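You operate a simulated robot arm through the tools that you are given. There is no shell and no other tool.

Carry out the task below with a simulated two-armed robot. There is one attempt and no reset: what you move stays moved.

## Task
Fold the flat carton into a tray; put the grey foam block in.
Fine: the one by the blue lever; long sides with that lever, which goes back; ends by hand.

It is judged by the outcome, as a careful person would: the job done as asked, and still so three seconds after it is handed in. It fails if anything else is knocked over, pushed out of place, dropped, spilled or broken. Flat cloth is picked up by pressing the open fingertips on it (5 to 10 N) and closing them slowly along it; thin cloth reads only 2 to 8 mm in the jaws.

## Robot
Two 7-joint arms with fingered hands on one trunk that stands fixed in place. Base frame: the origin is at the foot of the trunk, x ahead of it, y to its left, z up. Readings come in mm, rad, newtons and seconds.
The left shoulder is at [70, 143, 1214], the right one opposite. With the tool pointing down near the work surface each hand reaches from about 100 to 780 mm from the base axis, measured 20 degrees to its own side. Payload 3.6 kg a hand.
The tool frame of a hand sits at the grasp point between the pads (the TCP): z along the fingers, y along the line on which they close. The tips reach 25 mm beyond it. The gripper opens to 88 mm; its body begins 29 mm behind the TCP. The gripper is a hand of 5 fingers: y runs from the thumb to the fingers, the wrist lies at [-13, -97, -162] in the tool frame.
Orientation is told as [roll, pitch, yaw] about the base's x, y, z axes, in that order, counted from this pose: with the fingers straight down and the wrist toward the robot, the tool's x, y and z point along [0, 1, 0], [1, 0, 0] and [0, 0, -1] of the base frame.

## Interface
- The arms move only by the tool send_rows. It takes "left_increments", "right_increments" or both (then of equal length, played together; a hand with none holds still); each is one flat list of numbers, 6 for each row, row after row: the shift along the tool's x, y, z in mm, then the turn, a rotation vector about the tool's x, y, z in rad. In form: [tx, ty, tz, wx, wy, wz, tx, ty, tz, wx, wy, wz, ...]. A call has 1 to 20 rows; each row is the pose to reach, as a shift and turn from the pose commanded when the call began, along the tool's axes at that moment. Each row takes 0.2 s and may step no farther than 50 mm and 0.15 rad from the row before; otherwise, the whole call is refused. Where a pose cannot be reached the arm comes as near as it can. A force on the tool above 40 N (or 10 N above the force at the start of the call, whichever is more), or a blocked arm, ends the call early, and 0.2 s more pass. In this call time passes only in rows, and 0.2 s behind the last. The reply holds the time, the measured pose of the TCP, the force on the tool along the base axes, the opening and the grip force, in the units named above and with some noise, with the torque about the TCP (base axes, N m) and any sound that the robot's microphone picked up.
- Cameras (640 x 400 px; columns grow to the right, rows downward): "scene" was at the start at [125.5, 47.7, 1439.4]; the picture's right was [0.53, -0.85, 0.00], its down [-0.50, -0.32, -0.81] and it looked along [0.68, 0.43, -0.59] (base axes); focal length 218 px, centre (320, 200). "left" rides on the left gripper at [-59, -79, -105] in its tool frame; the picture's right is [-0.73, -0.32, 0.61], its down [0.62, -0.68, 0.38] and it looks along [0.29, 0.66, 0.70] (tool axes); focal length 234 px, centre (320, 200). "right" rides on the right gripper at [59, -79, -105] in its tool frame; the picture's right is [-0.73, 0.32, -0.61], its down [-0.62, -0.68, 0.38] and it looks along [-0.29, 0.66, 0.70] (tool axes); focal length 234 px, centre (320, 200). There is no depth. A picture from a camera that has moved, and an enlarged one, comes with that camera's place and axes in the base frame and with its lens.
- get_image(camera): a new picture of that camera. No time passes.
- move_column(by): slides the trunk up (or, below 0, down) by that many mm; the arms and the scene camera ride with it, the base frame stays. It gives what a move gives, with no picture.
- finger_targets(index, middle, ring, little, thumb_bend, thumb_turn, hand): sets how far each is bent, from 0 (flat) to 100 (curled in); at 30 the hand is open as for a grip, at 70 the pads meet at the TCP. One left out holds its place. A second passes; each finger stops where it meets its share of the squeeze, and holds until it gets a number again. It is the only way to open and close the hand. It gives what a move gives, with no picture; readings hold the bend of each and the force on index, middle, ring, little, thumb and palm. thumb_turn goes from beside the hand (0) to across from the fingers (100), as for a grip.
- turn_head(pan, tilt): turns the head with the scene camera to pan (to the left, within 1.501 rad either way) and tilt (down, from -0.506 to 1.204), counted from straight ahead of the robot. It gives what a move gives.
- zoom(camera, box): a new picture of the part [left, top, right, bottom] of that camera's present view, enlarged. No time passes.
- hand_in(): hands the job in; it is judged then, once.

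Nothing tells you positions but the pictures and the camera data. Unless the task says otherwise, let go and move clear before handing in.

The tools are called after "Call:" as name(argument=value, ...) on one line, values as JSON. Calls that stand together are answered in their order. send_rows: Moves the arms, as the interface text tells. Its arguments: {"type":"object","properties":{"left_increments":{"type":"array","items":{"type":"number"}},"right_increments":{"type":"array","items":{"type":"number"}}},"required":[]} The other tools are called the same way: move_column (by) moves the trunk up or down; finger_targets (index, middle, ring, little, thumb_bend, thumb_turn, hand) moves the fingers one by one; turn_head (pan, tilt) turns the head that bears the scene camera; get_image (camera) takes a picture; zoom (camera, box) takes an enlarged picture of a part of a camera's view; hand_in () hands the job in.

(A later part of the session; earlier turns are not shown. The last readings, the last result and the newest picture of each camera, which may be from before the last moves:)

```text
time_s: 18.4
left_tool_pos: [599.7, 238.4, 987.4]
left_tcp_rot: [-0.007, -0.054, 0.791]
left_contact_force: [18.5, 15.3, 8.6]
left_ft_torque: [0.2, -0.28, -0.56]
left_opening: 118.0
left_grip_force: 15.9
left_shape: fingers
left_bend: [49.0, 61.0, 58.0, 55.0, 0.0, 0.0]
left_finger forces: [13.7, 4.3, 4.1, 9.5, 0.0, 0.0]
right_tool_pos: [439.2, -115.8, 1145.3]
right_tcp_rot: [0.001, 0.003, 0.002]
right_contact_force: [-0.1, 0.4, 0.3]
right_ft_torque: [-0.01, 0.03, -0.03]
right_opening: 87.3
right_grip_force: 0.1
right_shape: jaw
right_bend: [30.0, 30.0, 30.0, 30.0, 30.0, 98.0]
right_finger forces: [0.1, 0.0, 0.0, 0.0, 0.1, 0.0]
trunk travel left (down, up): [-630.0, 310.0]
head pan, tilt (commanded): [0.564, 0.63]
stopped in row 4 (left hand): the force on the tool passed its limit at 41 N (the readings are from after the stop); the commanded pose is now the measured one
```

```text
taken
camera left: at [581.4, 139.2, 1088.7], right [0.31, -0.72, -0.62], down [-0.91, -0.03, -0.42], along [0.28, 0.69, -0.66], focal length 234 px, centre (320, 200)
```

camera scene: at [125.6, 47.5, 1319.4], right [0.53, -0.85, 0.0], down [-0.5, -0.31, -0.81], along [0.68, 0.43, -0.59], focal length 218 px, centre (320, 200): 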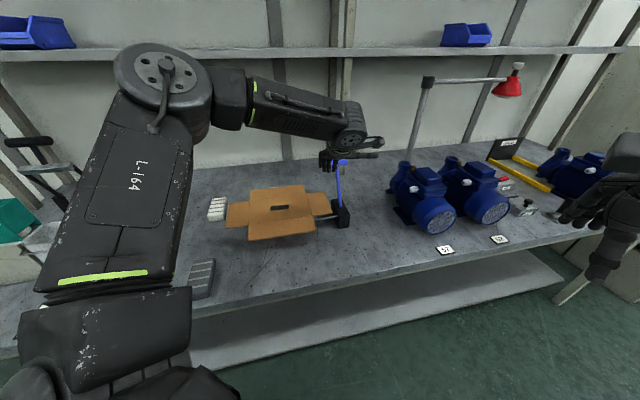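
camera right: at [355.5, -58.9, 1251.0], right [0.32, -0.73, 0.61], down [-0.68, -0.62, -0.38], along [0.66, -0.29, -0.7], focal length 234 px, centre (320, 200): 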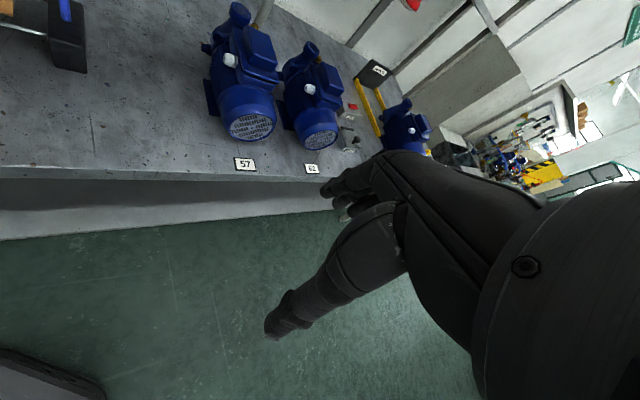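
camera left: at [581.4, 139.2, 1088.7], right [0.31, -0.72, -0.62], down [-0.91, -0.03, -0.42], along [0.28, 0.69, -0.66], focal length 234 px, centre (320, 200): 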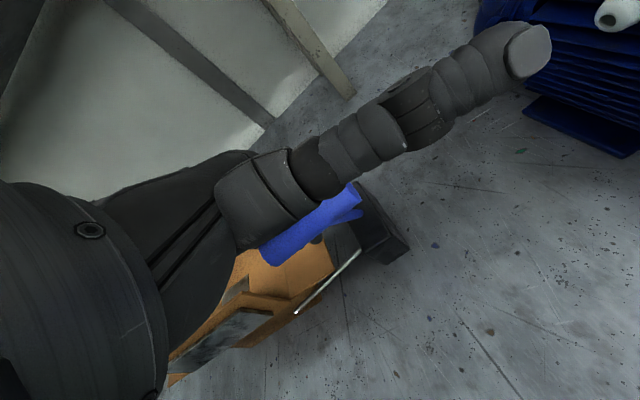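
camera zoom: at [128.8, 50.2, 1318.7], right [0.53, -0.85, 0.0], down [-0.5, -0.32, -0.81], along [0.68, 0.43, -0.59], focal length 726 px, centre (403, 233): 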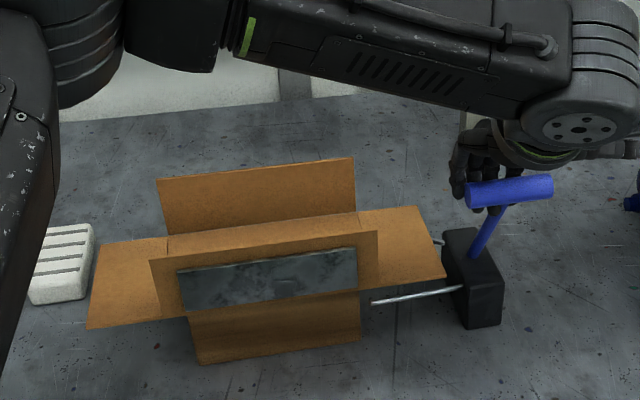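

The lever has reached its front stop and the long sides stand upright. I'll relieve the pull, open the fingers, lift off, and move to the front of the bar so the backs of the fingers can push it home.

Call:
send_rows(left_increments=[0, 6, 0, 0, 0, 0, 0, 12, 0, 0, 0, 0])

Call:
finger_targets(hand="left", index=25, middle=25, ring=25, little=25)

Call:
zoom(camera="scene", box=[230, 130, 360, 250])

```text
time_s: 19.0
left_tool_pos: [604.2, 243.0, 988.1]
left_tcp_rot: [-0.003, -0.049, 0.787]
left_contact_force: [3.5, 1.5, 4.1]
left_ft_torque: [0.02, -0.17, -0.14]
left_opening: 115.6
left_grip_force: 10.1
left_shape: fingers
left_bend: [55.0, 65.0, 62.0, 59.0, 0.0, 0.0]
left_finger forces: [10.1, 6.6, 0.1, 3.5, 0.1, 0.1]
right_tool_pos: [435.7, -119.4, 1145.8]
right_tcp_rot: [0.003, 0.0, 0.001]
right_contact_force: [0.3, 0.1, -0.5]
right_ft_torque: [0.0, 0.01, 0.01]
right_opening: 87.7
right_grip_force: 0.1
right_shape: jaw
right_bend: [30.0, 30.0, 30.0, 30.0, 30.0, 98.0]
right_finger forces: [0.0, 0.0, 0.0, 0.0, 0.0, 0.0]
trunk travel left (down, up): [-630.0, 310.0]
head pan, tilt (commanded): [0.564, 0.63]
```

```text
time_s: 20.0
left_tool_pos: [605.4, 244.0, 989.6]
left_tcp_rot: [-0.003, -0.049, 0.789]
left_contact_force: [-0.1, 0.4, -0.1]
left_ft_torque: [-0.01, 0.02, 0.02]
left_opening: 132.4
left_grip_force: 0.0
left_shape: fingers
left_bend: [25.0, 25.0, 25.0, 25.0, 0.0, 0.0]
left_finger forces: [0.0, 0.1, 0.0, 0.1, 0.0, 0.0]
right_tool_pos: [435.1, -119.2, 1144.6]
right_tcp_rot: [0.001, 0.0, 0.001]
right_contact_force: [0.2, 0.3, 1.7]
right_ft_torque: [-0.01, 0.0, 0.02]
right_opening: 87.6
right_grip_force: 0.0
right_shape: jaw
right_bend: [30.0, 30.0, 30.0, 30.0, 30.0, 98.0]
right_finger forces: [0.0, 0.0, 0.0, 0.1, 0.0, 0.1]
trunk travel left (down, up): [-630.0, 310.0]
head pan, tilt (commanded): [0.564, 0.63]
```

```text
3.33 times, centred on (295, 190) of scene
camera zoom: at [125.8, 47.6, 1319.3], right [0.53, -0.85, 0.0], down [-0.5, -0.31, -0.81], along [0.68, 0.43, -0.59], focal length 726 px, centre (403, 233)
```

zoom: 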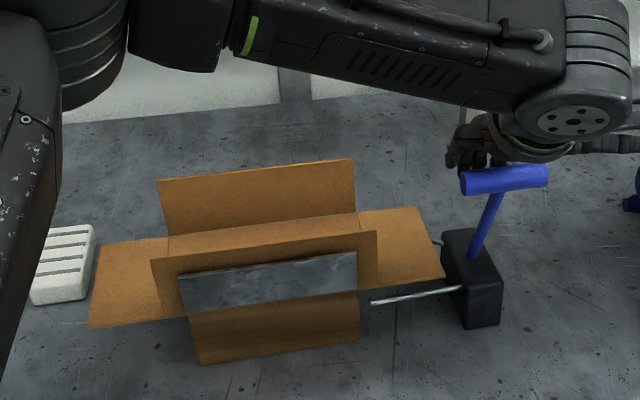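

The hand is free of the lever. I'll lift over the bar, move to its front side, and lower there.

Call:
send_rows(left_increments=[0, 0, -40, 0, 0, 0, 0, 0, -80, 0, 0, 0, 0, -45, -85, 0, 0, 0, 0, -90, -85, 0, 0, 0, 0, -135, -80, 0, 0, 0, 0, -140, -40, 0, 0, 0, 0, -140, -5, 0, 0, 0])

Call:
get_image(camera="scene")

Call:
get_image(camera="left")

```text
time_s: 21.6
left_tool_pos: [499.0, 194.0, 984.4]
left_tcp_rot: [-0.011, -0.043, 0.783]
left_contact_force: [-0.5, -0.3, -0.5]
left_ft_torque: [0.01, 0.01, 0.0]
left_opening: 132.1
left_grip_force: 0.1
left_shape: fingers
left_bend: [25.0, 25.0, 25.0, 25.0, 0.0, 0.0]
left_finger forces: [0.0, 0.0, 0.0, 0.0, 0.1, 0.0]
left hand out of reach, approached as far as the arm can: row 2, 3, 4, 5, 6, 7
right_tool_pos: [436.3, -117.3, 1144.6]
right_tcp_rot: [0.001, 0.001, 0.002]
right_contact_force: [-0.6, -0.5, 0.0]
right_ft_torque: [-0.03, 0.0, 0.0]
right_opening: 87.8
right_grip_force: 0.0
right_shape: jaw
right_bend: [30.0, 30.0, 30.0, 30.0, 30.0, 98.0]
right_finger forces: [0.0, 0.0, 0.1, 0.0, 0.0, 0.0]
trunk travel left (down, up): [-630.0, 310.0]
head pan, tilt (commanded): [0.564, 0.63]
```

```text
taken
camera scene: at [126.7, 47.8, 1319.3], right [0.53, -0.85, 0.0], down [-0.5, -0.32, -0.81], along [0.68, 0.43, -0.59], focal length 218 px, centre (320, 200)
```

scene: 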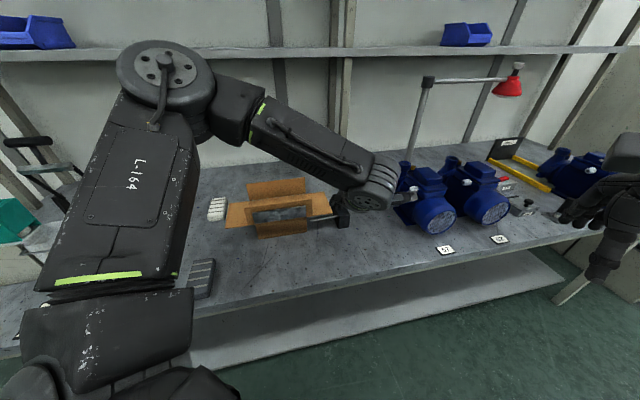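

```text
taken
camera left: at [480.2, 94.5, 1086.3], right [0.31, -0.73, -0.61], down [-0.91, -0.03, -0.42], along [0.29, 0.68, -0.67], focal length 234 px, centre (320, 200)
```

left: 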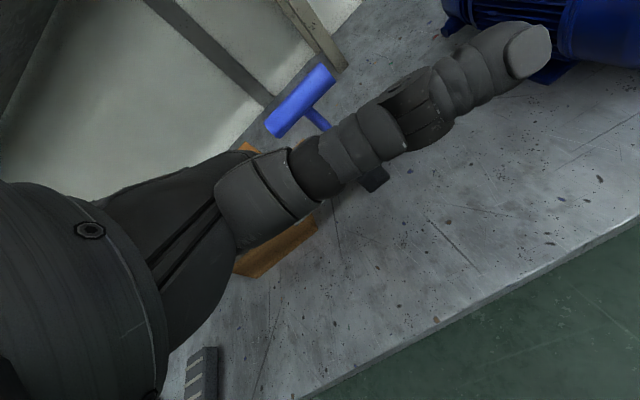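

The hand is in front of the lever now, about 35 mm to the left of its centre. I'll push the bar backward slowly, drifting right a little, then check.

Call:
send_rows(left_increments=[-8, 18, 0, 0, 0, 0, -15, 36, 0, 0, 0, 0, -22, 54, 0, 0, 0, 0, -27, 70, 0, 0, 0, 0, -30, 86, 0, 0, 0, 0, -32, 102, 0, 0, 0, 0, -34, 118, 0, 0, 0, 0, -35, 134, 0, 0, 0, 0, -35, 150, 0, 0, 0, 0])

Call:
zoom(camera="scene", box=[230, 110, 370, 250])

Call:
get_image(camera="left")

```text
time_s: 23.6
left_tool_pos: [629.7, 274.5, 990.9]
left_tcp_rot: [-0.004, -0.047, 0.789]
left_contact_force: [-0.3, -0.6, 0.1]
left_ft_torque: [0.02, 0.01, 0.01]
left_opening: 132.4
left_grip_force: 0.1
left_shape: fingers
left_bend: [25.0, 25.0, 25.0, 25.0, 0.0, 0.0]
left_finger forces: [0.1, 0.0, 0.0, 0.1, 0.0, 0.0]
right_tool_pos: [435.9, -117.4, 1146.3]
right_tcp_rot: [0.001, 0.0, 0.002]
right_contact_force: [-0.9, 0.0, 0.4]
right_ft_torque: [0.0, -0.01, 0.01]
right_opening: 87.8
right_grip_force: 0.1
right_shape: jaw
right_bend: [30.0, 30.0, 30.0, 30.0, 30.0, 98.0]
right_finger forces: [0.0, 0.0, 0.1, 0.0, 0.0, 0.0]
trunk travel left (down, up): [-630.0, 310.0]
head pan, tilt (commanded): [0.564, 0.63]
```

```text
2.86 times, centred on (300, 180) of scene
camera zoom: at [125.8, 47.8, 1319.3], right [0.53, -0.85, 0.0], down [-0.5, -0.32, -0.81], along [0.68, 0.43, -0.59], focal length 623 px, centre (377, 257)
```

zoom: 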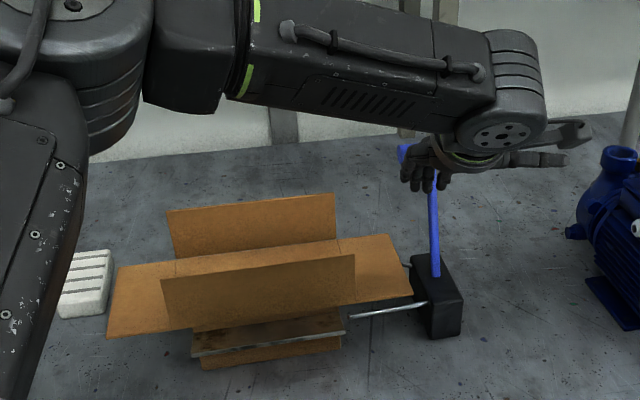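

```text
taken
camera left: at [611.0, 174.2, 1091.3], right [0.31, -0.72, -0.62], down [-0.91, -0.03, -0.42], along [0.28, 0.69, -0.66], focal length 234 px, centre (320, 200)
```

left: 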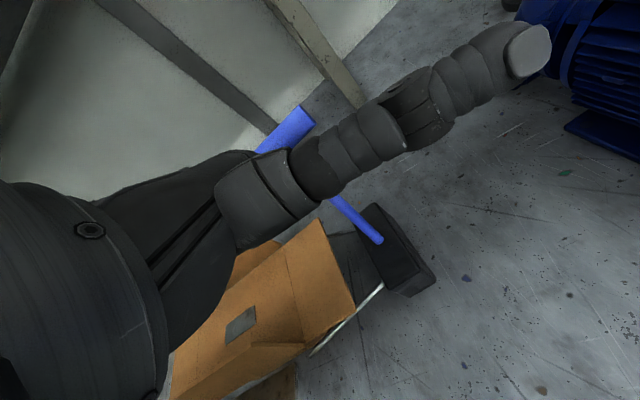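

The long sides stay upright as the plates retreat. I'll push the lever the rest of the way to its home stop.

Call:
send_rows(left_increments=[0, 12, 0, 0, 0, 0, 0, 24, 0, 0, 0, 0, 0, 34, 0, 0, 0, 0, 0, 42, 0, 0, 0, 0, 0, 50, 0, 0, 0, 0])

Call:
zoom(camera="scene", box=[230, 110, 370, 250])

Call:
get_image(camera="left")

```text
time_s: 24.8
left_tool_pos: [663.7, 305.8, 994.9]
left_tcp_rot: [-0.005, -0.052, 0.789]
left_contact_force: [-9.4, -7.8, 3.6]
left_ft_torque: [0.1, -0.1, 0.16]
left_opening: 130.7
left_grip_force: 6.5
left_shape: fingers
left_bend: [27.0, 27.0, 26.0, 25.0, 0.0, 0.0]
left_finger forces: [4.5, 7.0, 0.8, 0.0, 0.1, 0.0]
right_tool_pos: [432.2, -120.5, 1145.4]
right_tcp_rot: [0.004, -0.002, 0.001]
right_contact_force: [-0.1, -0.2, 0.1]
right_ft_torque: [0.01, -0.03, -0.01]
right_opening: 87.6
right_grip_force: 0.1
right_shape: jaw
right_bend: [30.0, 30.0, 30.0, 30.0, 30.0, 98.0]
right_finger forces: [0.0, 0.1, 0.0, 0.0, 0.0, 0.1]
trunk travel left (down, up): [-630.0, 310.0]
head pan, tilt (commanded): [0.564, 0.63]
```

```text
2.86 times, centred on (300, 180) of scene
camera zoom: at [122.6, 45.0, 1319.8], right [0.53, -0.85, 0.0], down [-0.5, -0.31, -0.81], along [0.68, 0.43, -0.59], focal length 623 px, centre (377, 257)
```

zoom: 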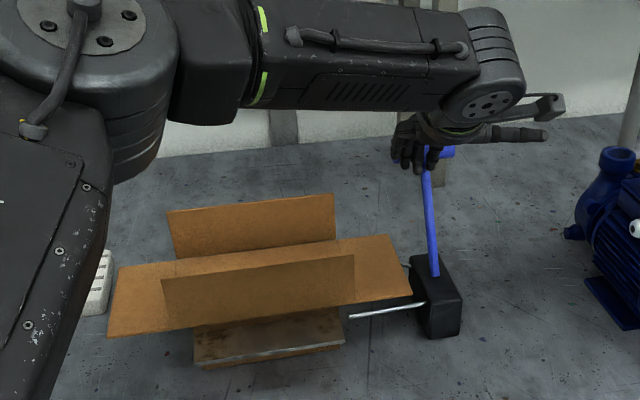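

```text
taken
camera left: at [644.4, 205.9, 1096.1], right [0.31, -0.72, -0.62], down [-0.91, -0.03, -0.42], along [0.29, 0.69, -0.66], focal length 234 px, centre (320, 200)
```

left: 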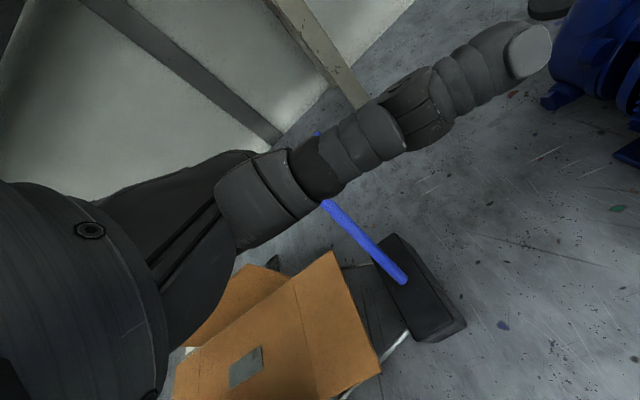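

The force rose, so the lever appears to be back at its home stop. I'll retreat the hand and compare with the starting picture.

Call:
send_rows(left_increments=[0, -25, 0, 0, 0, 0, 0, -60, -20, 0, 0, 0, 10, -90, -50, 0, 0, 0, 40, -110, -90, 0, 0, 0, 80, -120, -120, 0, 0, 0])

Call:
zoom(camera="scene", box=[280, 110, 400, 250])

Call:
get_image(camera="scene")

Call:
get_image(camera="left")

```text
refused: row 4 steps farther than a row can; nothing moved
```

```text
2.86 times, centred on (340, 180) of scene
camera zoom: at [122.6, 45.0, 1319.8], right [0.53, -0.85, 0.0], down [-0.5, -0.31, -0.81], along [0.68, 0.43, -0.59], focal length 623 px, centre (263, 257)
```

zoom: 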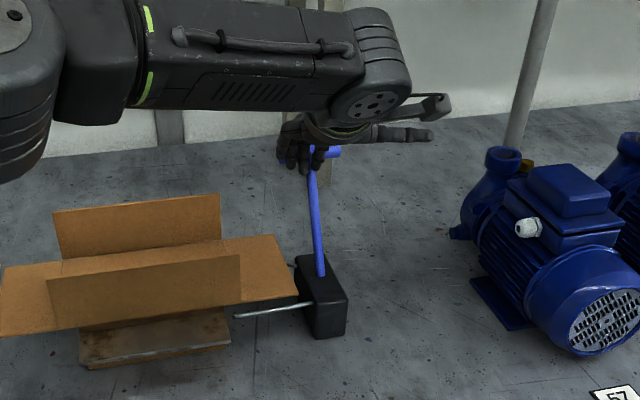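

```text
taken
camera scene: at [122.6, 45.0, 1319.8], right [0.53, -0.85, 0.0], down [-0.5, -0.31, -0.81], along [0.68, 0.43, -0.59], focal length 218 px, centre (320, 200)
```

scene: 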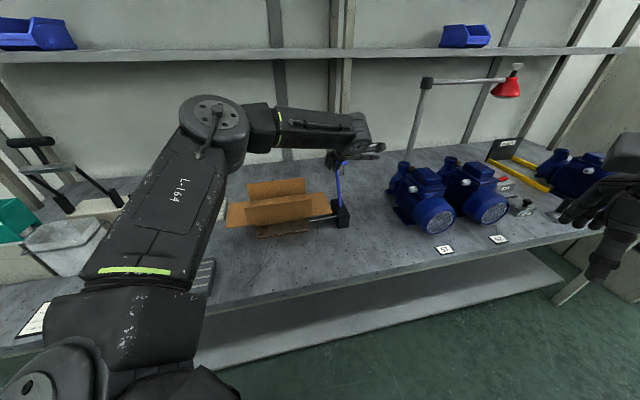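

```text
taken
camera left: at [644.4, 205.9, 1096.1], right [0.31, -0.72, -0.62], down [-0.91, -0.03, -0.42], along [0.29, 0.69, -0.66], focal length 234 px, centre (320, 200)
```

left: 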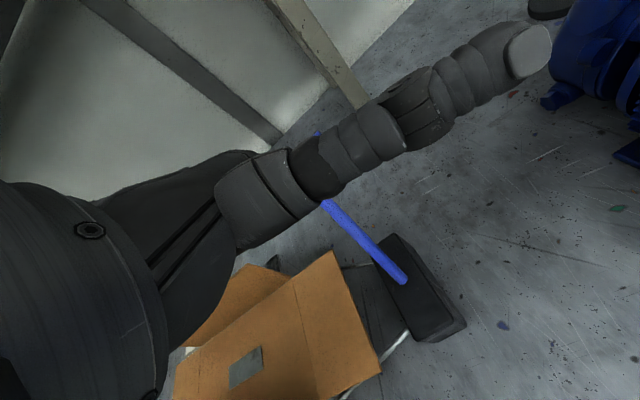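

The lever sits exactly where it started. I'll retreat the left hand upward, clear of the lever and carton.

Call:
send_rows(left_increments=[0, -25, 0, 0, 0, 0, 0, -55, -20, 0, 0, 0, 5, -80, -55, 0, 0, 0, 20, -95, -95, 0, 0, 0, 45, -105, -130, 0, 0, 0, 85, -110, -150, 0, 0, 0, 125, -110, -155, 0, 0, 0])

Call:
zoom(camera="scene", box=[230, 110, 370, 250])

Call:
get_image(camera="left")

```text
time_s: 26.4
left_tool_pos: [492.0, 313.1, 1143.6]
left_tcp_rot: [-0.006, -0.049, 0.787]
left_contact_force: [-0.3, 0.2, -0.6]
left_ft_torque: [-0.01, -0.01, 0.0]
left_opening: 132.2
left_grip_force: 0.1
left_shape: fingers
left_bend: [25.0, 25.0, 25.0, 25.0, 0.0, 0.0]
left_finger forces: [0.1, 0.0, 0.1, 0.0, 0.0, 0.1]
right_tool_pos: [434.2, -116.0, 1147.8]
right_tcp_rot: [0.0, -0.002, 0.002]
right_contact_force: [0.7, 0.2, -0.5]
right_ft_torque: [-0.04, -0.02, 0.0]
right_opening: 87.7
right_grip_force: 0.0
right_shape: jaw
right_bend: [30.0, 30.0, 30.0, 30.0, 30.0, 98.0]
right_finger forces: [0.0, 0.0, 0.1, 0.0, 0.0, 0.0]
trunk travel left (down, up): [-630.0, 310.0]
head pan, tilt (commanded): [0.564, 0.63]
```

```text
2.86 times, centred on (300, 180) of scene
camera zoom: at [123.9, 48.9, 1319.5], right [0.53, -0.85, 0.0], down [-0.5, -0.32, -0.81], along [0.68, 0.43, -0.59], focal length 623 px, centre (377, 257)
```

zoom: 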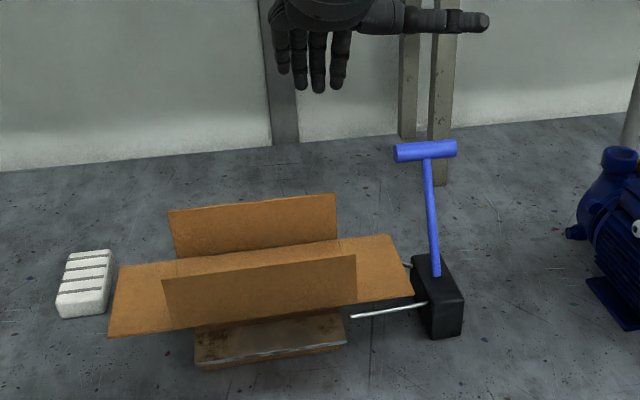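

```text
taken
camera left: at [473.4, 213.8, 1244.4], right [0.31, -0.72, -0.62], down [-0.91, -0.03, -0.42], along [0.28, 0.69, -0.66], focal length 234 px, centre (320, 200)
```

left: 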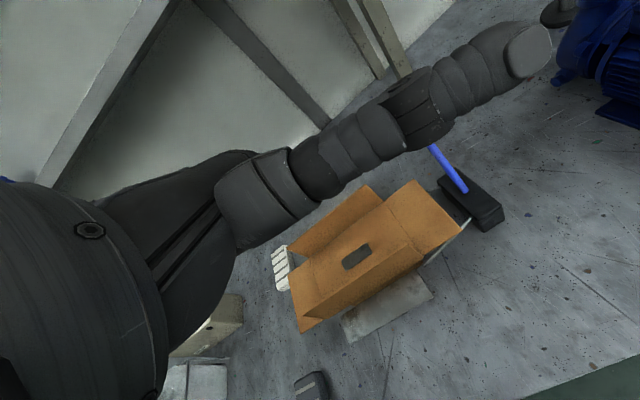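

The sides stand well, the lever is home, and the left end flap's outer edge is at about e1 −109 (roughly between (448, 602) and (365, 518)). I'll swing the left hand over to the carton's left side, turned so the finger backs face the flap.

Call:
send_rows(left_increments=[35.7, 7.9, 10.8, 0, -0.0064, 0.1318, 71.3, 15.7, 21.7, 0, -0.0129, 0.2636, 107, 23.6, 32.5, 0, -0.0193, 0.3953, 142.6, 31.4, 43.4, 0, -0.0258, 0.5271, 178.3, 39.3, 54.2, 0, -0.0322, 0.6589, 214, 47.1, 65.1, 0, -0.0387, 0.7907, 249.6, 55, 75.9, 0, -0.0451, 0.9224, 285.3, 62.8, 86.8, 0, -0.0516, 1.0542, 321, 70.7, 97.6, 0, -0.058, 1.186])

Call:
get_image(camera="scene")

Call:
get_image(camera="left")

```text
time_s: 28.4
left_tool_pos: [318.9, 595.1, 1047.0]
left_tcp_rot: [-0.001, -0.053, -0.399]
left_contact_force: [-0.7, 0.7, -0.3]
left_ft_torque: [-0.03, 0.02, 0.03]
left_opening: 132.1
left_grip_force: 0.0
left_shape: fingers
left_bend: [25.0, 25.0, 25.0, 25.0, 0.0, 0.0]
left_finger forces: [0.0, 0.0, 0.1, 0.2, 0.0, 0.0]
right_tool_pos: [435.3, -116.3, 1145.8]
right_tcp_rot: [-0.001, 0.001, 0.001]
right_contact_force: [0.5, -0.7, -0.3]
right_ft_torque: [-0.01, 0.0, 0.02]
right_opening: 87.5
right_grip_force: 0.0
right_shape: jaw
right_bend: [30.0, 30.0, 30.0, 30.0, 30.0, 98.0]
right_finger forces: [0.1, 0.1, 0.0, 0.0, 0.0, 0.1]
trunk travel left (down, up): [-630.0, 310.0]
head pan, tilt (commanded): [0.564, 0.63]
```

```text
taken
camera scene: at [125.7, 49.2, 1319.3], right [0.53, -0.85, 0.0], down [-0.5, -0.32, -0.81], along [0.68, 0.43, -0.59], focal length 218 px, centre (320, 200)
```

scene: 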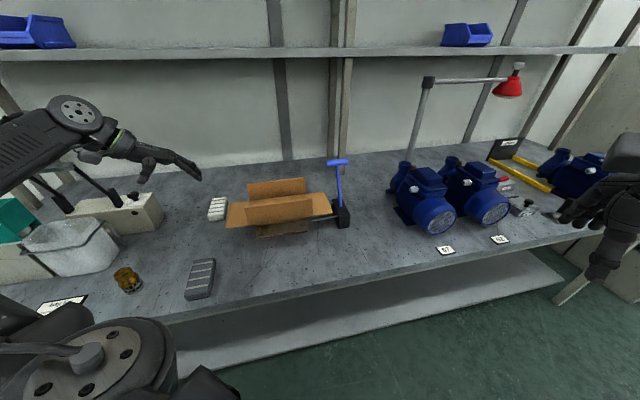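

```text
taken
camera left: at [217.7, 574.9, 1146.2], right [-0.55, -0.56, -0.62], down [-0.37, 0.83, -0.42], along [0.75, 0.0, -0.66], focal length 234 px, centre (320, 200)
```

left: 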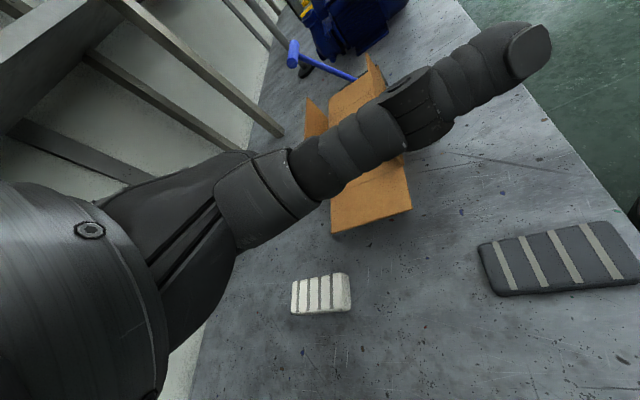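

The hand is outside the left flap. I'll tilt the fingers slightly forward and lower the fingertips below flap height, staying clear of the white block and the flap edge.

Call:
send_rows(left_increments=[0, -2, 35, -0.125, 0, 0, 0, -3.7, 70, -0.25, 0, 0, 0, -5.6, 105, -0.25, 0, 0, 0, -7.4, 140, -0.25, 0, 0, 0, -9.3, 175, -0.25, 0, 0])

Call:
zoom(camera="scene", box=[110, 120, 290, 260])

Call:
get_image(camera="left")

```text
time_s: 29.6
left_tool_pos: [320.2, 594.9, 871.3]
left_tcp_rot: [0.0, -0.3, -0.4]
left_contact_force: [0.4, -0.3, 0.0]
left_ft_torque: [-0.05, 0.0, 0.02]
left_opening: 131.7
left_grip_force: 0.1
left_shape: fingers
left_bend: [25.0, 25.0, 25.0, 25.0, 0.0, 0.0]
left_finger forces: [0.0, 0.1, 0.0, 0.0, 0.0, 0.0]
right_tool_pos: [437.3, -116.9, 1146.1]
right_tcp_rot: [0.0, 0.0, 0.003]
right_contact_force: [0.5, -0.1, -0.1]
right_ft_torque: [-0.02, 0.0, -0.07]
right_opening: 87.7
right_grip_force: 0.0
right_shape: jaw
right_bend: [30.0, 30.0, 30.0, 30.0, 30.0, 98.0]
right_finger forces: [0.0, 0.1, 0.0, 0.0, 0.1, 0.0]
trunk travel left (down, up): [-630.0, 310.0]
head pan, tilt (commanded): [0.564, 0.63]
```

```text
2.86 times, centred on (200, 190) of scene
camera zoom: at [125.9, 48.3, 1319.3], right [0.53, -0.85, 0.0], down [-0.5, -0.32, -0.81], along [0.68, 0.43, -0.59], focal length 623 px, centre (663, 229)
```

zoom: 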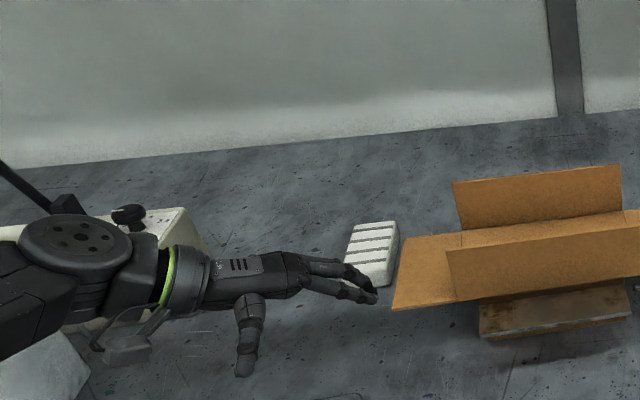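

```text
taken
camera left: at [198.9, 582.7, 947.3], right [-0.4, -0.62, -0.68], down [-0.25, 0.78, -0.57], along [0.88, -0.06, -0.47], focal length 234 px, centre (320, 200)
```

left: 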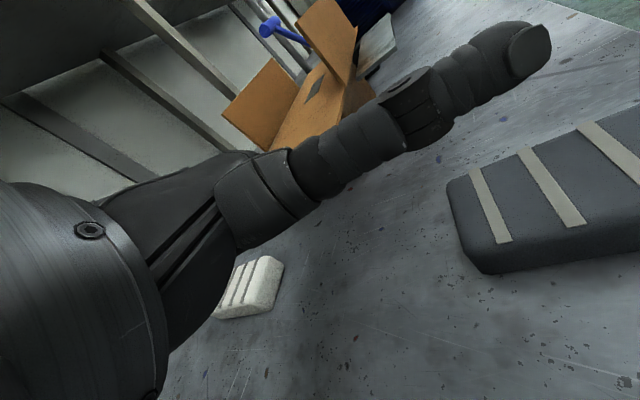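

The fingertips are beside the flap's outer edge, roughly 15–20 mm below it. I'll drop another 30 mm and slide them under the flap.

Call:
send_rows(left_increments=[0, -4.5, 14.3, 0, 0, 0, 0, -8.9, 28.7, 0, 0, 0, -6.1, 5.5, 33.1, 0, 0, 0, -12.2, 19.9, 37.6, 0, 0, 0, -18.4, 34.3, 42, 0, 0, 0, -24.5, 48.7, 46.5, 0, 0, 0])

Call:
zoom(camera="scene", box=[130, 120, 310, 260])

Call:
get_image(camera="left")

```text
time_s: 31.0
left_tool_pos: [365.8, 545.9, 844.1]
left_tcp_rot: [-0.002, -0.304, -0.399]
left_contact_force: [0.8, -0.4, -0.3]
left_ft_torque: [0.02, 0.01, 0.01]
left_opening: 132.0
left_grip_force: 0.0
left_shape: fingers
left_bend: [25.0, 25.0, 25.0, 25.0, 0.0, 0.0]
left_finger forces: [0.1, 0.1, 0.1, 0.1, 0.0, 0.1]
right_tool_pos: [435.1, -118.2, 1145.9]
right_tcp_rot: [0.002, -0.002, 0.003]
right_contact_force: [0.1, 0.0, 0.0]
right_ft_torque: [0.02, 0.03, -0.01]
right_opening: 87.6
right_grip_force: 0.1
right_shape: jaw
right_bend: [30.0, 30.0, 30.0, 30.0, 30.0, 98.0]
right_finger forces: [0.0, 0.0, 0.1, 0.0, 0.1, 0.1]
trunk travel left (down, up): [-630.0, 310.0]
head pan, tilt (commanded): [0.564, 0.63]
```

```text
2.86 times, centred on (220, 190) of scene
camera zoom: at [125.8, 47.4, 1319.3], right [0.53, -0.85, 0.0], down [-0.5, -0.31, -0.81], along [0.68, 0.43, -0.59], focal length 623 px, centre (606, 229)
```

zoom: 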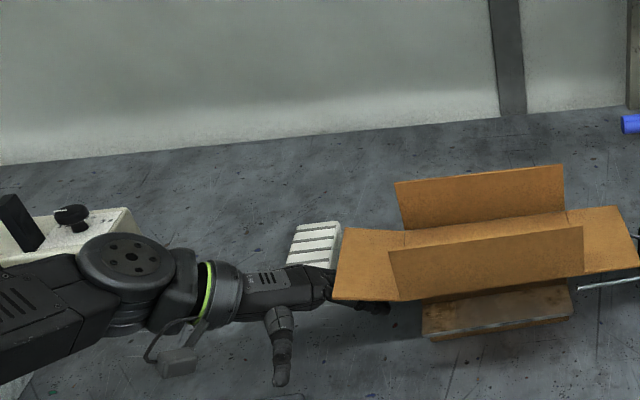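

```text
taken
camera left: at [244.5, 534.4, 919.7], right [-0.4, -0.62, -0.68], down [-0.25, 0.78, -0.57], along [0.88, -0.06, -0.47], focal length 234 px, centre (320, 200)
```

left: 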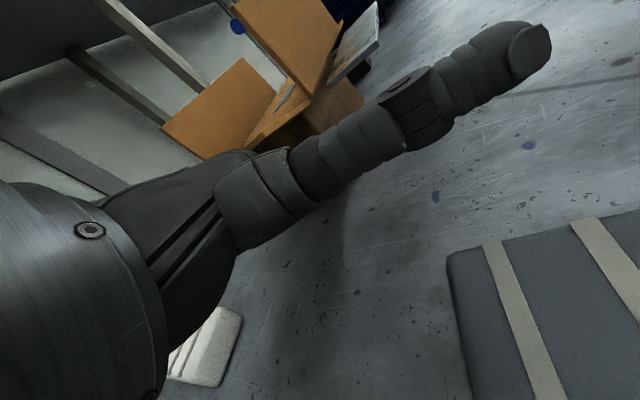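

The fingers are under the left flap with no contact yet. I'll raise the hand to lift the flap.

Call:
send_rows(left_increments=[0, 4.4, -14.3, 0, 0, 0, 0, 8.9, -28.7, 0, 0, 0, 0, 13.3, -43, 0, 0, 0, 0, 17.7, -57.3, 0, 0, 0])

Call:
zoom(camera="scene", box=[130, 120, 310, 260])

Call:
get_image(camera="left")

```text
time_s: 32.0
left_tool_pos: [363.5, 547.6, 902.1]
left_tcp_rot: [-0.002, -0.301, -0.398]
left_contact_force: [-0.1, 0.7, -0.5]
left_ft_torque: [-0.01, -0.02, 0.0]
left_opening: 132.3
left_grip_force: 0.0
left_shape: fingers
left_bend: [25.0, 25.0, 25.0, 25.0, 0.0, 0.0]
left_finger forces: [0.1, 0.1, 0.0, 0.1, 0.1, 0.1]
right_tool_pos: [434.6, -118.4, 1146.2]
right_tcp_rot: [0.003, -0.002, 0.002]
right_contact_force: [0.6, -0.3, 0.7]
right_ft_torque: [-0.01, 0.02, 0.02]
right_opening: 87.7
right_grip_force: 0.0
right_shape: jaw
right_bend: [30.0, 30.0, 30.0, 30.0, 30.0, 98.0]
right_finger forces: [0.0, 0.1, 0.0, 0.0, 0.0, 0.1]
trunk travel left (down, up): [-630.0, 310.0]
head pan, tilt (commanded): [0.564, 0.63]
```

```text
2.86 times, centred on (220, 190) of scene
camera zoom: at [125.3, 47.4, 1319.4], right [0.53, -0.85, 0.0], down [-0.5, -0.31, -0.81], along [0.68, 0.43, -0.59], focal length 623 px, centre (606, 229)
```

zoom: 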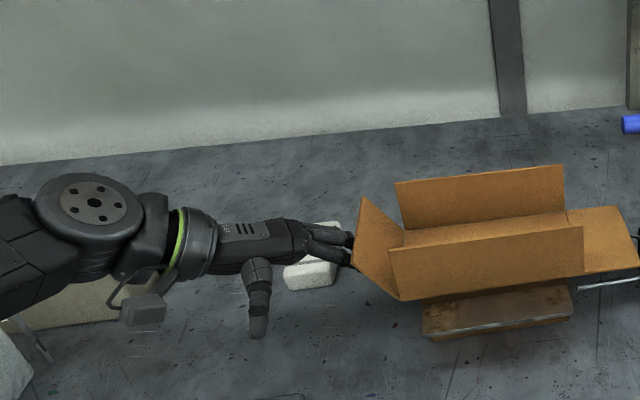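

```text
taken
camera left: at [243.2, 535.1, 979.6], right [-0.4, -0.62, -0.68], down [-0.25, 0.78, -0.57], along [0.88, -0.06, -0.47], focal length 234 px, centre (320, 200)
```

left: 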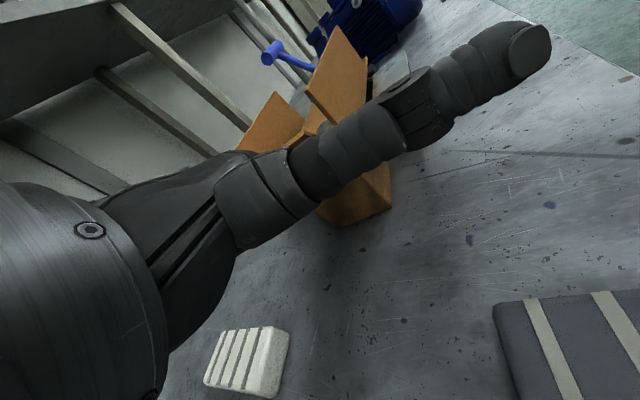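

The left flap has risen to roughly 50° with the finger backs behind it. I'll raise a bit more and push it inward.

Call:
send_rows(left_increments=[0, 4.4, -14.3, 0, 0, 0, 0, 8.9, -28.7, 0, 0, 0, -3.8, 17.7, -26, 0, 0, 0, -7.5, 26.6, -23.2, 0, 0, 0, -11.3, 35.4, -20.5, 0, 0, 0])

Call:
zoom(camera="scene", box=[170, 140, 310, 250])

Call:
get_image(camera="left")

```text
time_s: 33.2
left_tool_pos: [383.3, 529.4, 934.9]
left_tcp_rot: [0.0, -0.307, -0.396]
left_contact_force: [-11.5, 12.1, 7.0]
left_ft_torque: [-0.15, -0.37, 0.33]
left_opening: 130.5
left_grip_force: 8.9
left_shape: fingers
left_bend: [29.0, 27.0, 25.0, 25.0, 0.0, 0.0]
left_finger forces: [11.2, 5.8, 0.0, 0.0, 0.0, 0.0]
right_tool_pos: [431.4, -116.3, 1147.0]
right_tcp_rot: [-0.002, -0.005, 0.002]
right_contact_force: [-0.6, 0.1, 0.8]
right_ft_torque: [0.0, 0.0, 0.02]
right_opening: 87.7
right_grip_force: 0.0
right_shape: jaw
right_bend: [30.0, 30.0, 30.0, 30.0, 30.0, 98.0]
right_finger forces: [0.0, 0.0, 0.0, 0.0, 0.0, 0.0]
trunk travel left (down, up): [-630.0, 310.0]
head pan, tilt (commanded): [0.564, 0.63]
```

```text
3.64 times, centred on (240, 195) of scene
camera zoom: at [120.7, 50.4, 1319.9], right [0.54, -0.84, 0.0], down [-0.49, -0.32, -0.81], along [0.68, 0.43, -0.59], focal length 793 px, centre (611, 218)
```

zoom: 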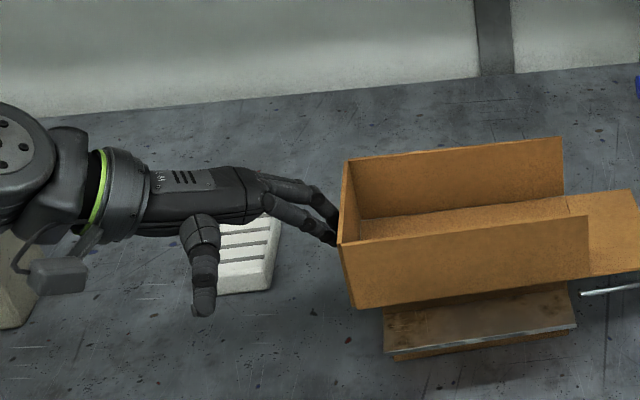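

```text
taken
camera left: at [261.1, 517.0, 1009.7], right [-0.39, -0.62, -0.68], down [-0.25, 0.78, -0.57], along [0.88, -0.06, -0.46], focal length 234 px, centre (320, 200)
```

left: 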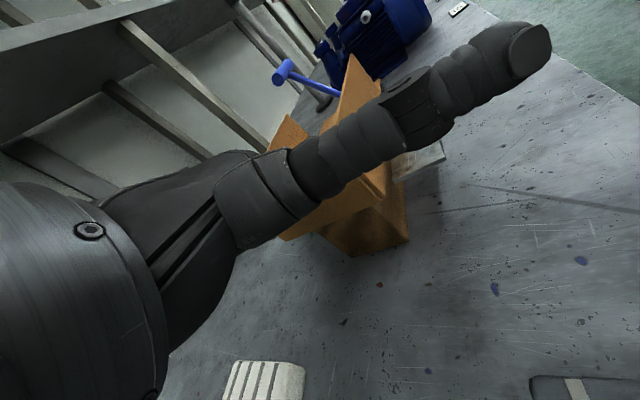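

The left end flap is up against the long sides and reached a firm stop. I'll back off outward and see whether it stays.

Call:
send_rows(left_increments=[5.7, -13.3, -4.1, 0, 0, 0, 11.3, -26.6, -8.2, 0, 0, 0, 19, -44.3, -13.7, 0, 0, 0, 30, -70, -25, 0, 0, 0, 36, -85, -60, 0, 0, 0, 36, -85, -105, 0, 0, 0])

Call:
zoom(camera="scene", box=[200, 130, 370, 250])

Call:
get_image(camera="left")

```text
time_s: 34.6
left_tool_pos: [296.3, 605.5, 1009.1]
left_tcp_rot: [0.0, -0.301, -0.401]
left_contact_force: [0.3, 0.4, 0.8]
left_ft_torque: [-0.02, -0.02, -0.02]
left_opening: 131.9
left_grip_force: 0.2
left_shape: fingers
left_bend: [25.0, 25.0, 25.0, 25.0, 0.0, 0.0]
left_finger forces: [0.0, 0.1, 0.1, 0.0, 0.0, 0.0]
right_tool_pos: [435.0, -119.4, 1145.9]
right_tcp_rot: [0.002, -0.001, 0.001]
right_contact_force: [-0.2, 1.0, -0.2]
right_ft_torque: [-0.01, 0.0, 0.02]
right_opening: 87.7
right_grip_force: 0.1
right_shape: jaw
right_bend: [30.0, 30.0, 30.0, 30.0, 30.0, 98.0]
right_finger forces: [0.0, 0.0, 0.0, 0.1, 0.1, 0.1]
trunk travel left (down, up): [-630.0, 310.0]
head pan, tilt (commanded): [0.564, 0.63]
```

```text
3.33 times, centred on (285, 190) of scene
camera zoom: at [125.2, 47.0, 1319.4], right [0.53, -0.85, 0.0], down [-0.5, -0.31, -0.81], along [0.68, 0.43, -0.59], focal length 726 px, centre (437, 233)
```

zoom: 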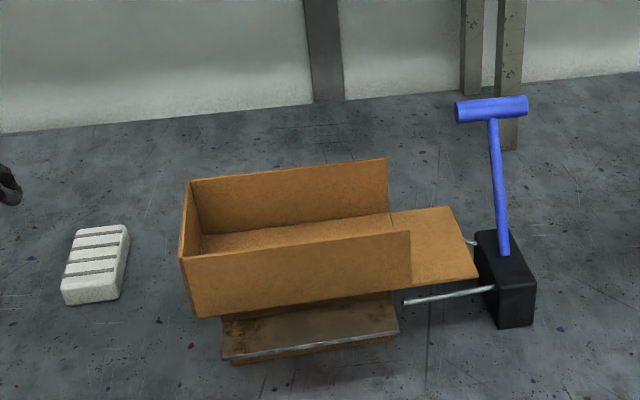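

```text
taken
camera left: at [174.9, 593.7, 1084.6], right [-0.4, -0.62, -0.68], down [-0.25, 0.78, -0.57], along [0.88, -0.06, -0.47], focal length 234 px, centre (320, 200)
```

left: 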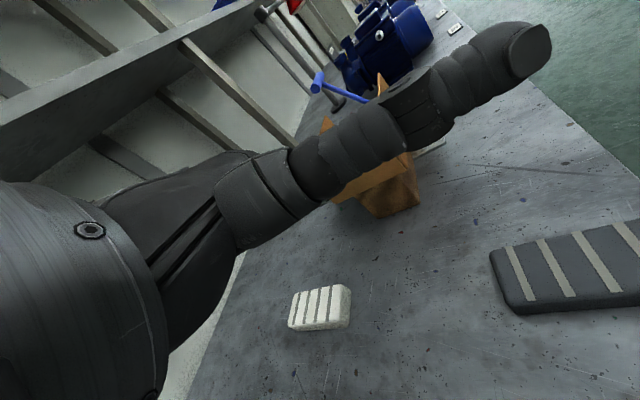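

The left end holds and nothing has shifted. For the right end I'll hook the fingers under its outer edge from above, keeping to the front of the lever. First I'll move up and over to a hover above it.

Call:
send_rows(left_increments=[-8, 40, -14, 0.04, -0.003, 0.01, -24, 81, -12, 0.08, -0.006, 0.019, -40, 121, -8, 0.12, -0.009, 0.029, -56, 162, -4, 0.16, -0.012, 0.038, -72, 203, 0, 0.2, -0.015, 0.048, -88, 244, 4, 0.24, -0.018, 0.057, -105, 285, 8, 0.28, -0.021, 0.067, -121, 325, 12, 0.32, -0.024, 0.076, -138, 366, 17, 0.36, -0.027, 0.086, -154, 406, 21, 0.4, -0.03, 0.0955])

Call:
finger_targets(hand="left", index=58, middle=58, ring=58, little=58)

Call:
zoom(camera="scene", box=[220, 90, 390, 250])

Call:
get_image(camera="left")

```text
time_s: 36.8
left_tool_pos: [601.7, 304.2, 1110.4]
left_tcp_rot: [-0.019, 0.099, -0.496]
left_contact_force: [0.8, -0.2, -0.9]
left_ft_torque: [0.02, -0.03, 0.02]
left_opening: 132.0
left_grip_force: 0.0
left_shape: fingers
left_bend: [25.0, 25.0, 25.0, 25.0, 0.0, 0.0]
left_finger forces: [0.1, 0.0, 0.0, 0.0, 0.0, 0.1]
right_tool_pos: [437.1, -118.6, 1144.6]
right_tcp_rot: [0.005, 0.003, 0.002]
right_contact_force: [0.7, -0.5, 0.5]
right_ft_torque: [0.0, -0.01, 0.02]
right_opening: 87.8
right_grip_force: 0.0
right_shape: jaw
right_bend: [30.0, 30.0, 30.0, 30.0, 30.0, 98.0]
right_finger forces: [0.0, 0.1, 0.0, 0.0, 0.0, 0.0]
trunk travel left (down, up): [-630.0, 310.0]
head pan, tilt (commanded): [0.564, 0.63]
```

```text
time_s: 37.8
left_tool_pos: [600.2, 306.5, 1110.4]
left_tcp_rot: [-0.019, 0.097, -0.5]
left_contact_force: [-0.3, -0.1, 0.5]
left_ft_torque: [0.03, -0.02, 0.01]
left_opening: 116.5
left_grip_force: 0.0
left_shape: fingers
left_bend: [57.0, 57.0, 57.0, 57.0, 0.0, 0.0]
left_finger forces: [0.0, 0.1, 0.0, 0.1, 0.1, 0.0]
right_tool_pos: [435.5, -118.0, 1144.9]
right_tcp_rot: [0.002, 0.0, 0.002]
right_contact_force: [-0.2, 0.2, 0.2]
right_ft_torque: [-0.01, 0.02, 0.05]
right_opening: 87.7
right_grip_force: 0.1
right_shape: jaw
right_bend: [30.0, 30.0, 30.0, 30.0, 30.0, 98.0]
right_finger forces: [0.0, 0.0, 0.1, 0.0, 0.0, 0.0]
trunk travel left (down, up): [-630.0, 310.0]
head pan, tilt (commanded): [0.564, 0.63]
```

```text
2.50 times, centred on (305, 170) of scene
camera zoom: at [125.7, 47.3, 1319.4], right [0.53, -0.85, 0.0], down [-0.5, -0.31, -0.81], along [0.68, 0.43, -0.59], focal length 545 px, centre (358, 275)
```

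zoom: 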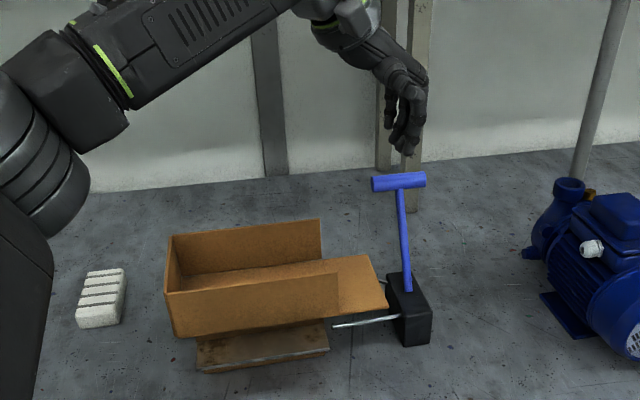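

```text
taken
camera left: at [513.2, 290.2, 1223.1], right [-0.69, -0.47, -0.56], down [-0.34, 0.88, -0.33], along [0.65, -0.04, -0.76], focal length 234 px, centre (320, 200)
```

left: 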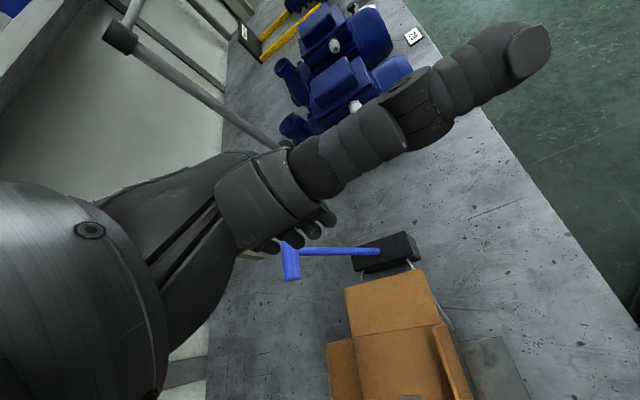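

The hooked fingers hover above the right flap's outer edge. I'll zoom in on the gap between flap and lever box before turning square to it and descending.

Call:
zoom(camera="left", box=[280, 210, 480, 340])

Call:
zoom(camera="scene", box=[290, 140, 350, 240])

```text
3.08 times, centred on (380, 275) of left
camera zoom: at [513.2, 290.2, 1223.1], right [-0.69, -0.47, -0.56], down [-0.34, 0.88, -0.33], along [0.65, -0.04, -0.76], focal length 720 px, centre (135, -31)
```

zoom: 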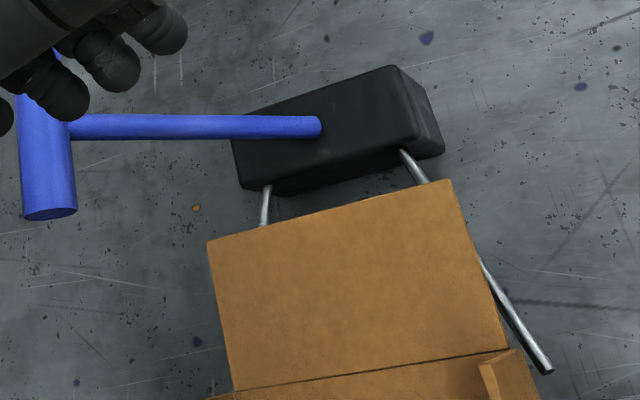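

```text
4.00 times, centred on (320, 190) of scene
camera zoom: at [125.7, 47.3, 1319.4], right [0.53, -0.85, 0.0], down [-0.5, -0.31, -0.81], along [0.68, 0.43, -0.59], focal length 872 px, centre (320, 240)
```

zoom: 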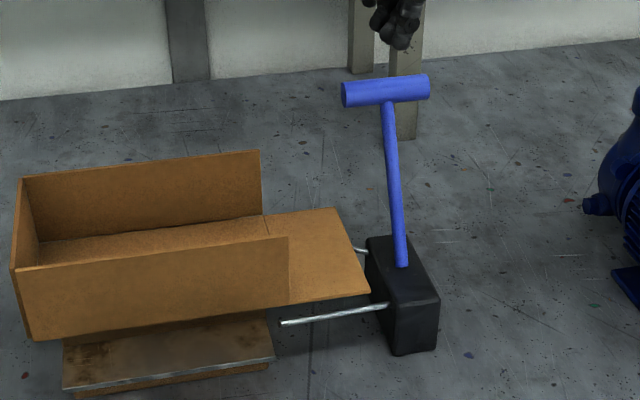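

The gap between flap and box is about 24 mm and the fingertips are about 13 mm thick, so they fit with room to clear the lever. I'll descend to just above flap level and check alignment.

Call:
send_rows(left_increments=[-1.1, 3.5, 43.7, 0, 0, 0, -2.2, 7, 87.3, 0, 0, 0, -3.2, 10.5, 131, 0, 0, 0, -4.3, 14, 174.6, 0, 0, 0])

Call:
zoom(camera="left", box=[220, 150, 480, 330])

Call:
zoom(camera="scene", box=[260, 140, 380, 240])

```text
time_s: 38.8
left_tool_pos: [592.5, 301.9, 934.0]
left_tcp_rot: [-0.019, 0.098, -0.498]
left_contact_force: [-0.1, -0.7, 0.3]
left_ft_torque: [0.02, 0.0, 0.0]
left_opening: 116.4
left_grip_force: 0.0
left_shape: fingers
left_bend: [57.0, 57.0, 57.0, 57.0, 0.0, 0.0]
left_finger forces: [0.0, 0.1, 0.0, 0.1, 0.0, 0.0]
right_tool_pos: [435.6, -117.7, 1145.5]
right_tcp_rot: [0.0, -0.001, 0.0]
right_contact_force: [-0.5, 0.3, -0.3]
right_ft_torque: [0.01, 0.0, -0.05]
right_opening: 87.6
right_grip_force: 0.0
right_shape: jaw
right_bend: [30.0, 30.0, 30.0, 30.0, 30.0, 98.0]
right_finger forces: [0.0, 0.0, 0.0, 0.1, 0.0, 0.0]
trunk travel left (down, up): [-630.0, 310.0]
head pan, tilt (commanded): [0.564, 0.63]
```

```text
2.22 times, centred on (350, 240) of left
camera zoom: at [506.3, 286.0, 1047.5], right [-0.69, -0.47, -0.56], down [-0.34, 0.88, -0.33], along [0.65, -0.04, -0.76], focal length 520 px, centre (253, 111)
```

zoom: 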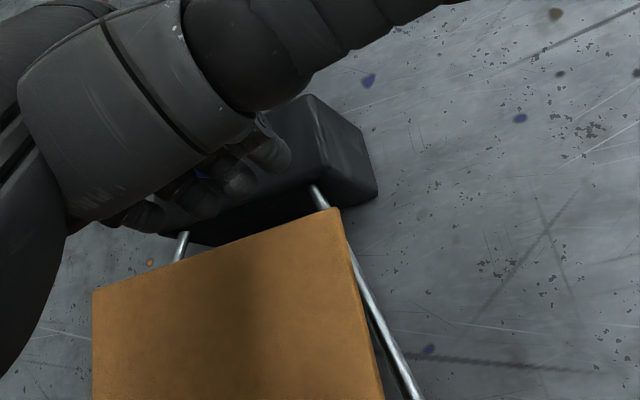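

```text
4.00 times, centred on (320, 190) of scene
camera zoom: at [126.1, 48.3, 1319.3], right [0.53, -0.85, 0.0], down [-0.5, -0.32, -0.81], along [0.68, 0.43, -0.59], focal length 872 px, centre (320, 240)
```

zoom: 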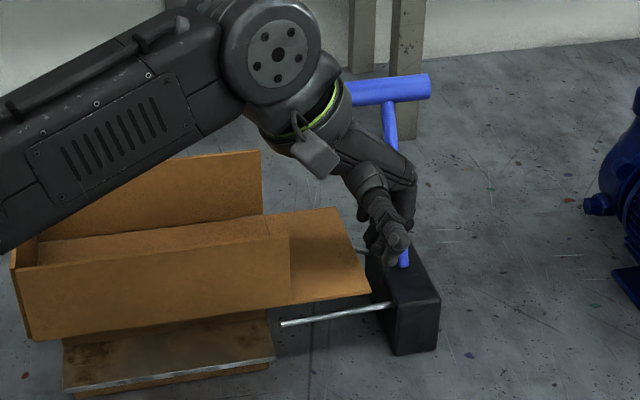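

Fingertips line up over the gap. I'll lower them through it to just below the flap.

Call:
send_rows(left_increments=[0.3, 1.5, 15, 0, 0, 0, 0.6, 2.9, 30, 0, 0, 0, 0.8, 4.3, 44, 0, 0, 0])

Call:
zoom(camera="left", box=[220, 150, 480, 330])

Call:
zoom(camera="scene", box=[260, 140, 380, 240])

```text
time_s: 39.6
left_tool_pos: [592.3, 301.3, 889.7]
left_tcp_rot: [-0.02, 0.096, -0.498]
left_contact_force: [0.0, 0.7, -0.4]
left_ft_torque: [0.01, -0.03, 0.01]
left_opening: 116.5
left_grip_force: 0.1
left_shape: fingers
left_bend: [57.0, 57.0, 57.0, 57.0, 0.0, 0.0]
left_finger forces: [0.0, 0.0, 0.0, 0.0, 0.0, 0.0]
right_tool_pos: [435.9, -117.9, 1145.6]
right_tcp_rot: [0.002, 0.0, 0.001]
right_contact_force: [-0.9, -1.4, -0.3]
right_ft_torque: [-0.01, 0.02, 0.03]
right_opening: 87.8
right_grip_force: 0.0
right_shape: jaw
right_bend: [30.0, 30.0, 30.0, 30.0, 30.0, 98.0]
right_finger forces: [0.1, 0.1, 0.0, 0.0, 0.1, 0.0]
trunk travel left (down, up): [-630.0, 310.0]
head pan, tilt (commanded): [0.564, 0.63]
```

```text
2.22 times, centred on (350, 240) of left
camera zoom: at [505.9, 285.4, 1003.1], right [-0.69, -0.47, -0.56], down [-0.33, 0.88, -0.33], along [0.65, -0.04, -0.76], focal length 520 px, centre (253, 111)
```

zoom: 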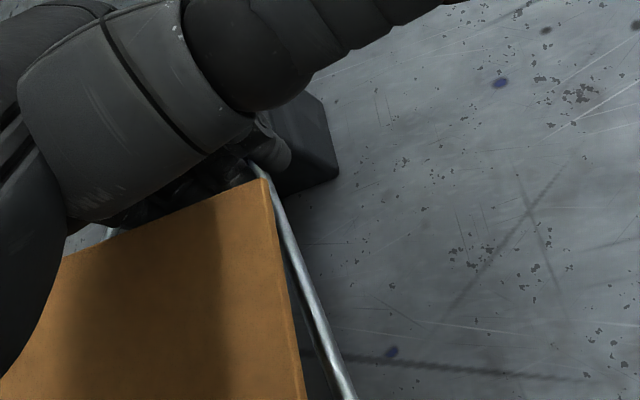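

```text
4.00 times, centred on (320, 190) of scene
camera zoom: at [125.6, 47.6, 1319.4], right [0.53, -0.85, 0.0], down [-0.5, -0.31, -0.81], along [0.68, 0.43, -0.59], focal length 872 px, centre (320, 240)
```

zoom: 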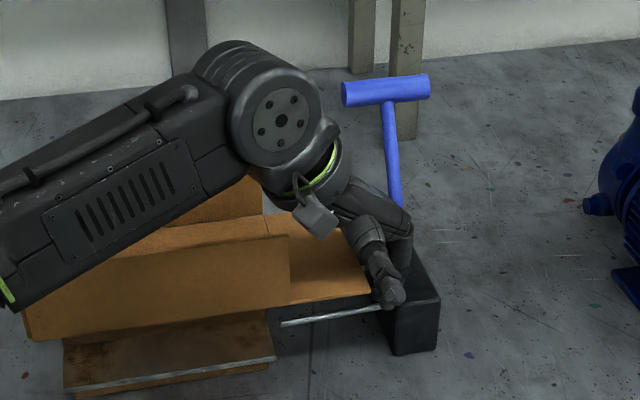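

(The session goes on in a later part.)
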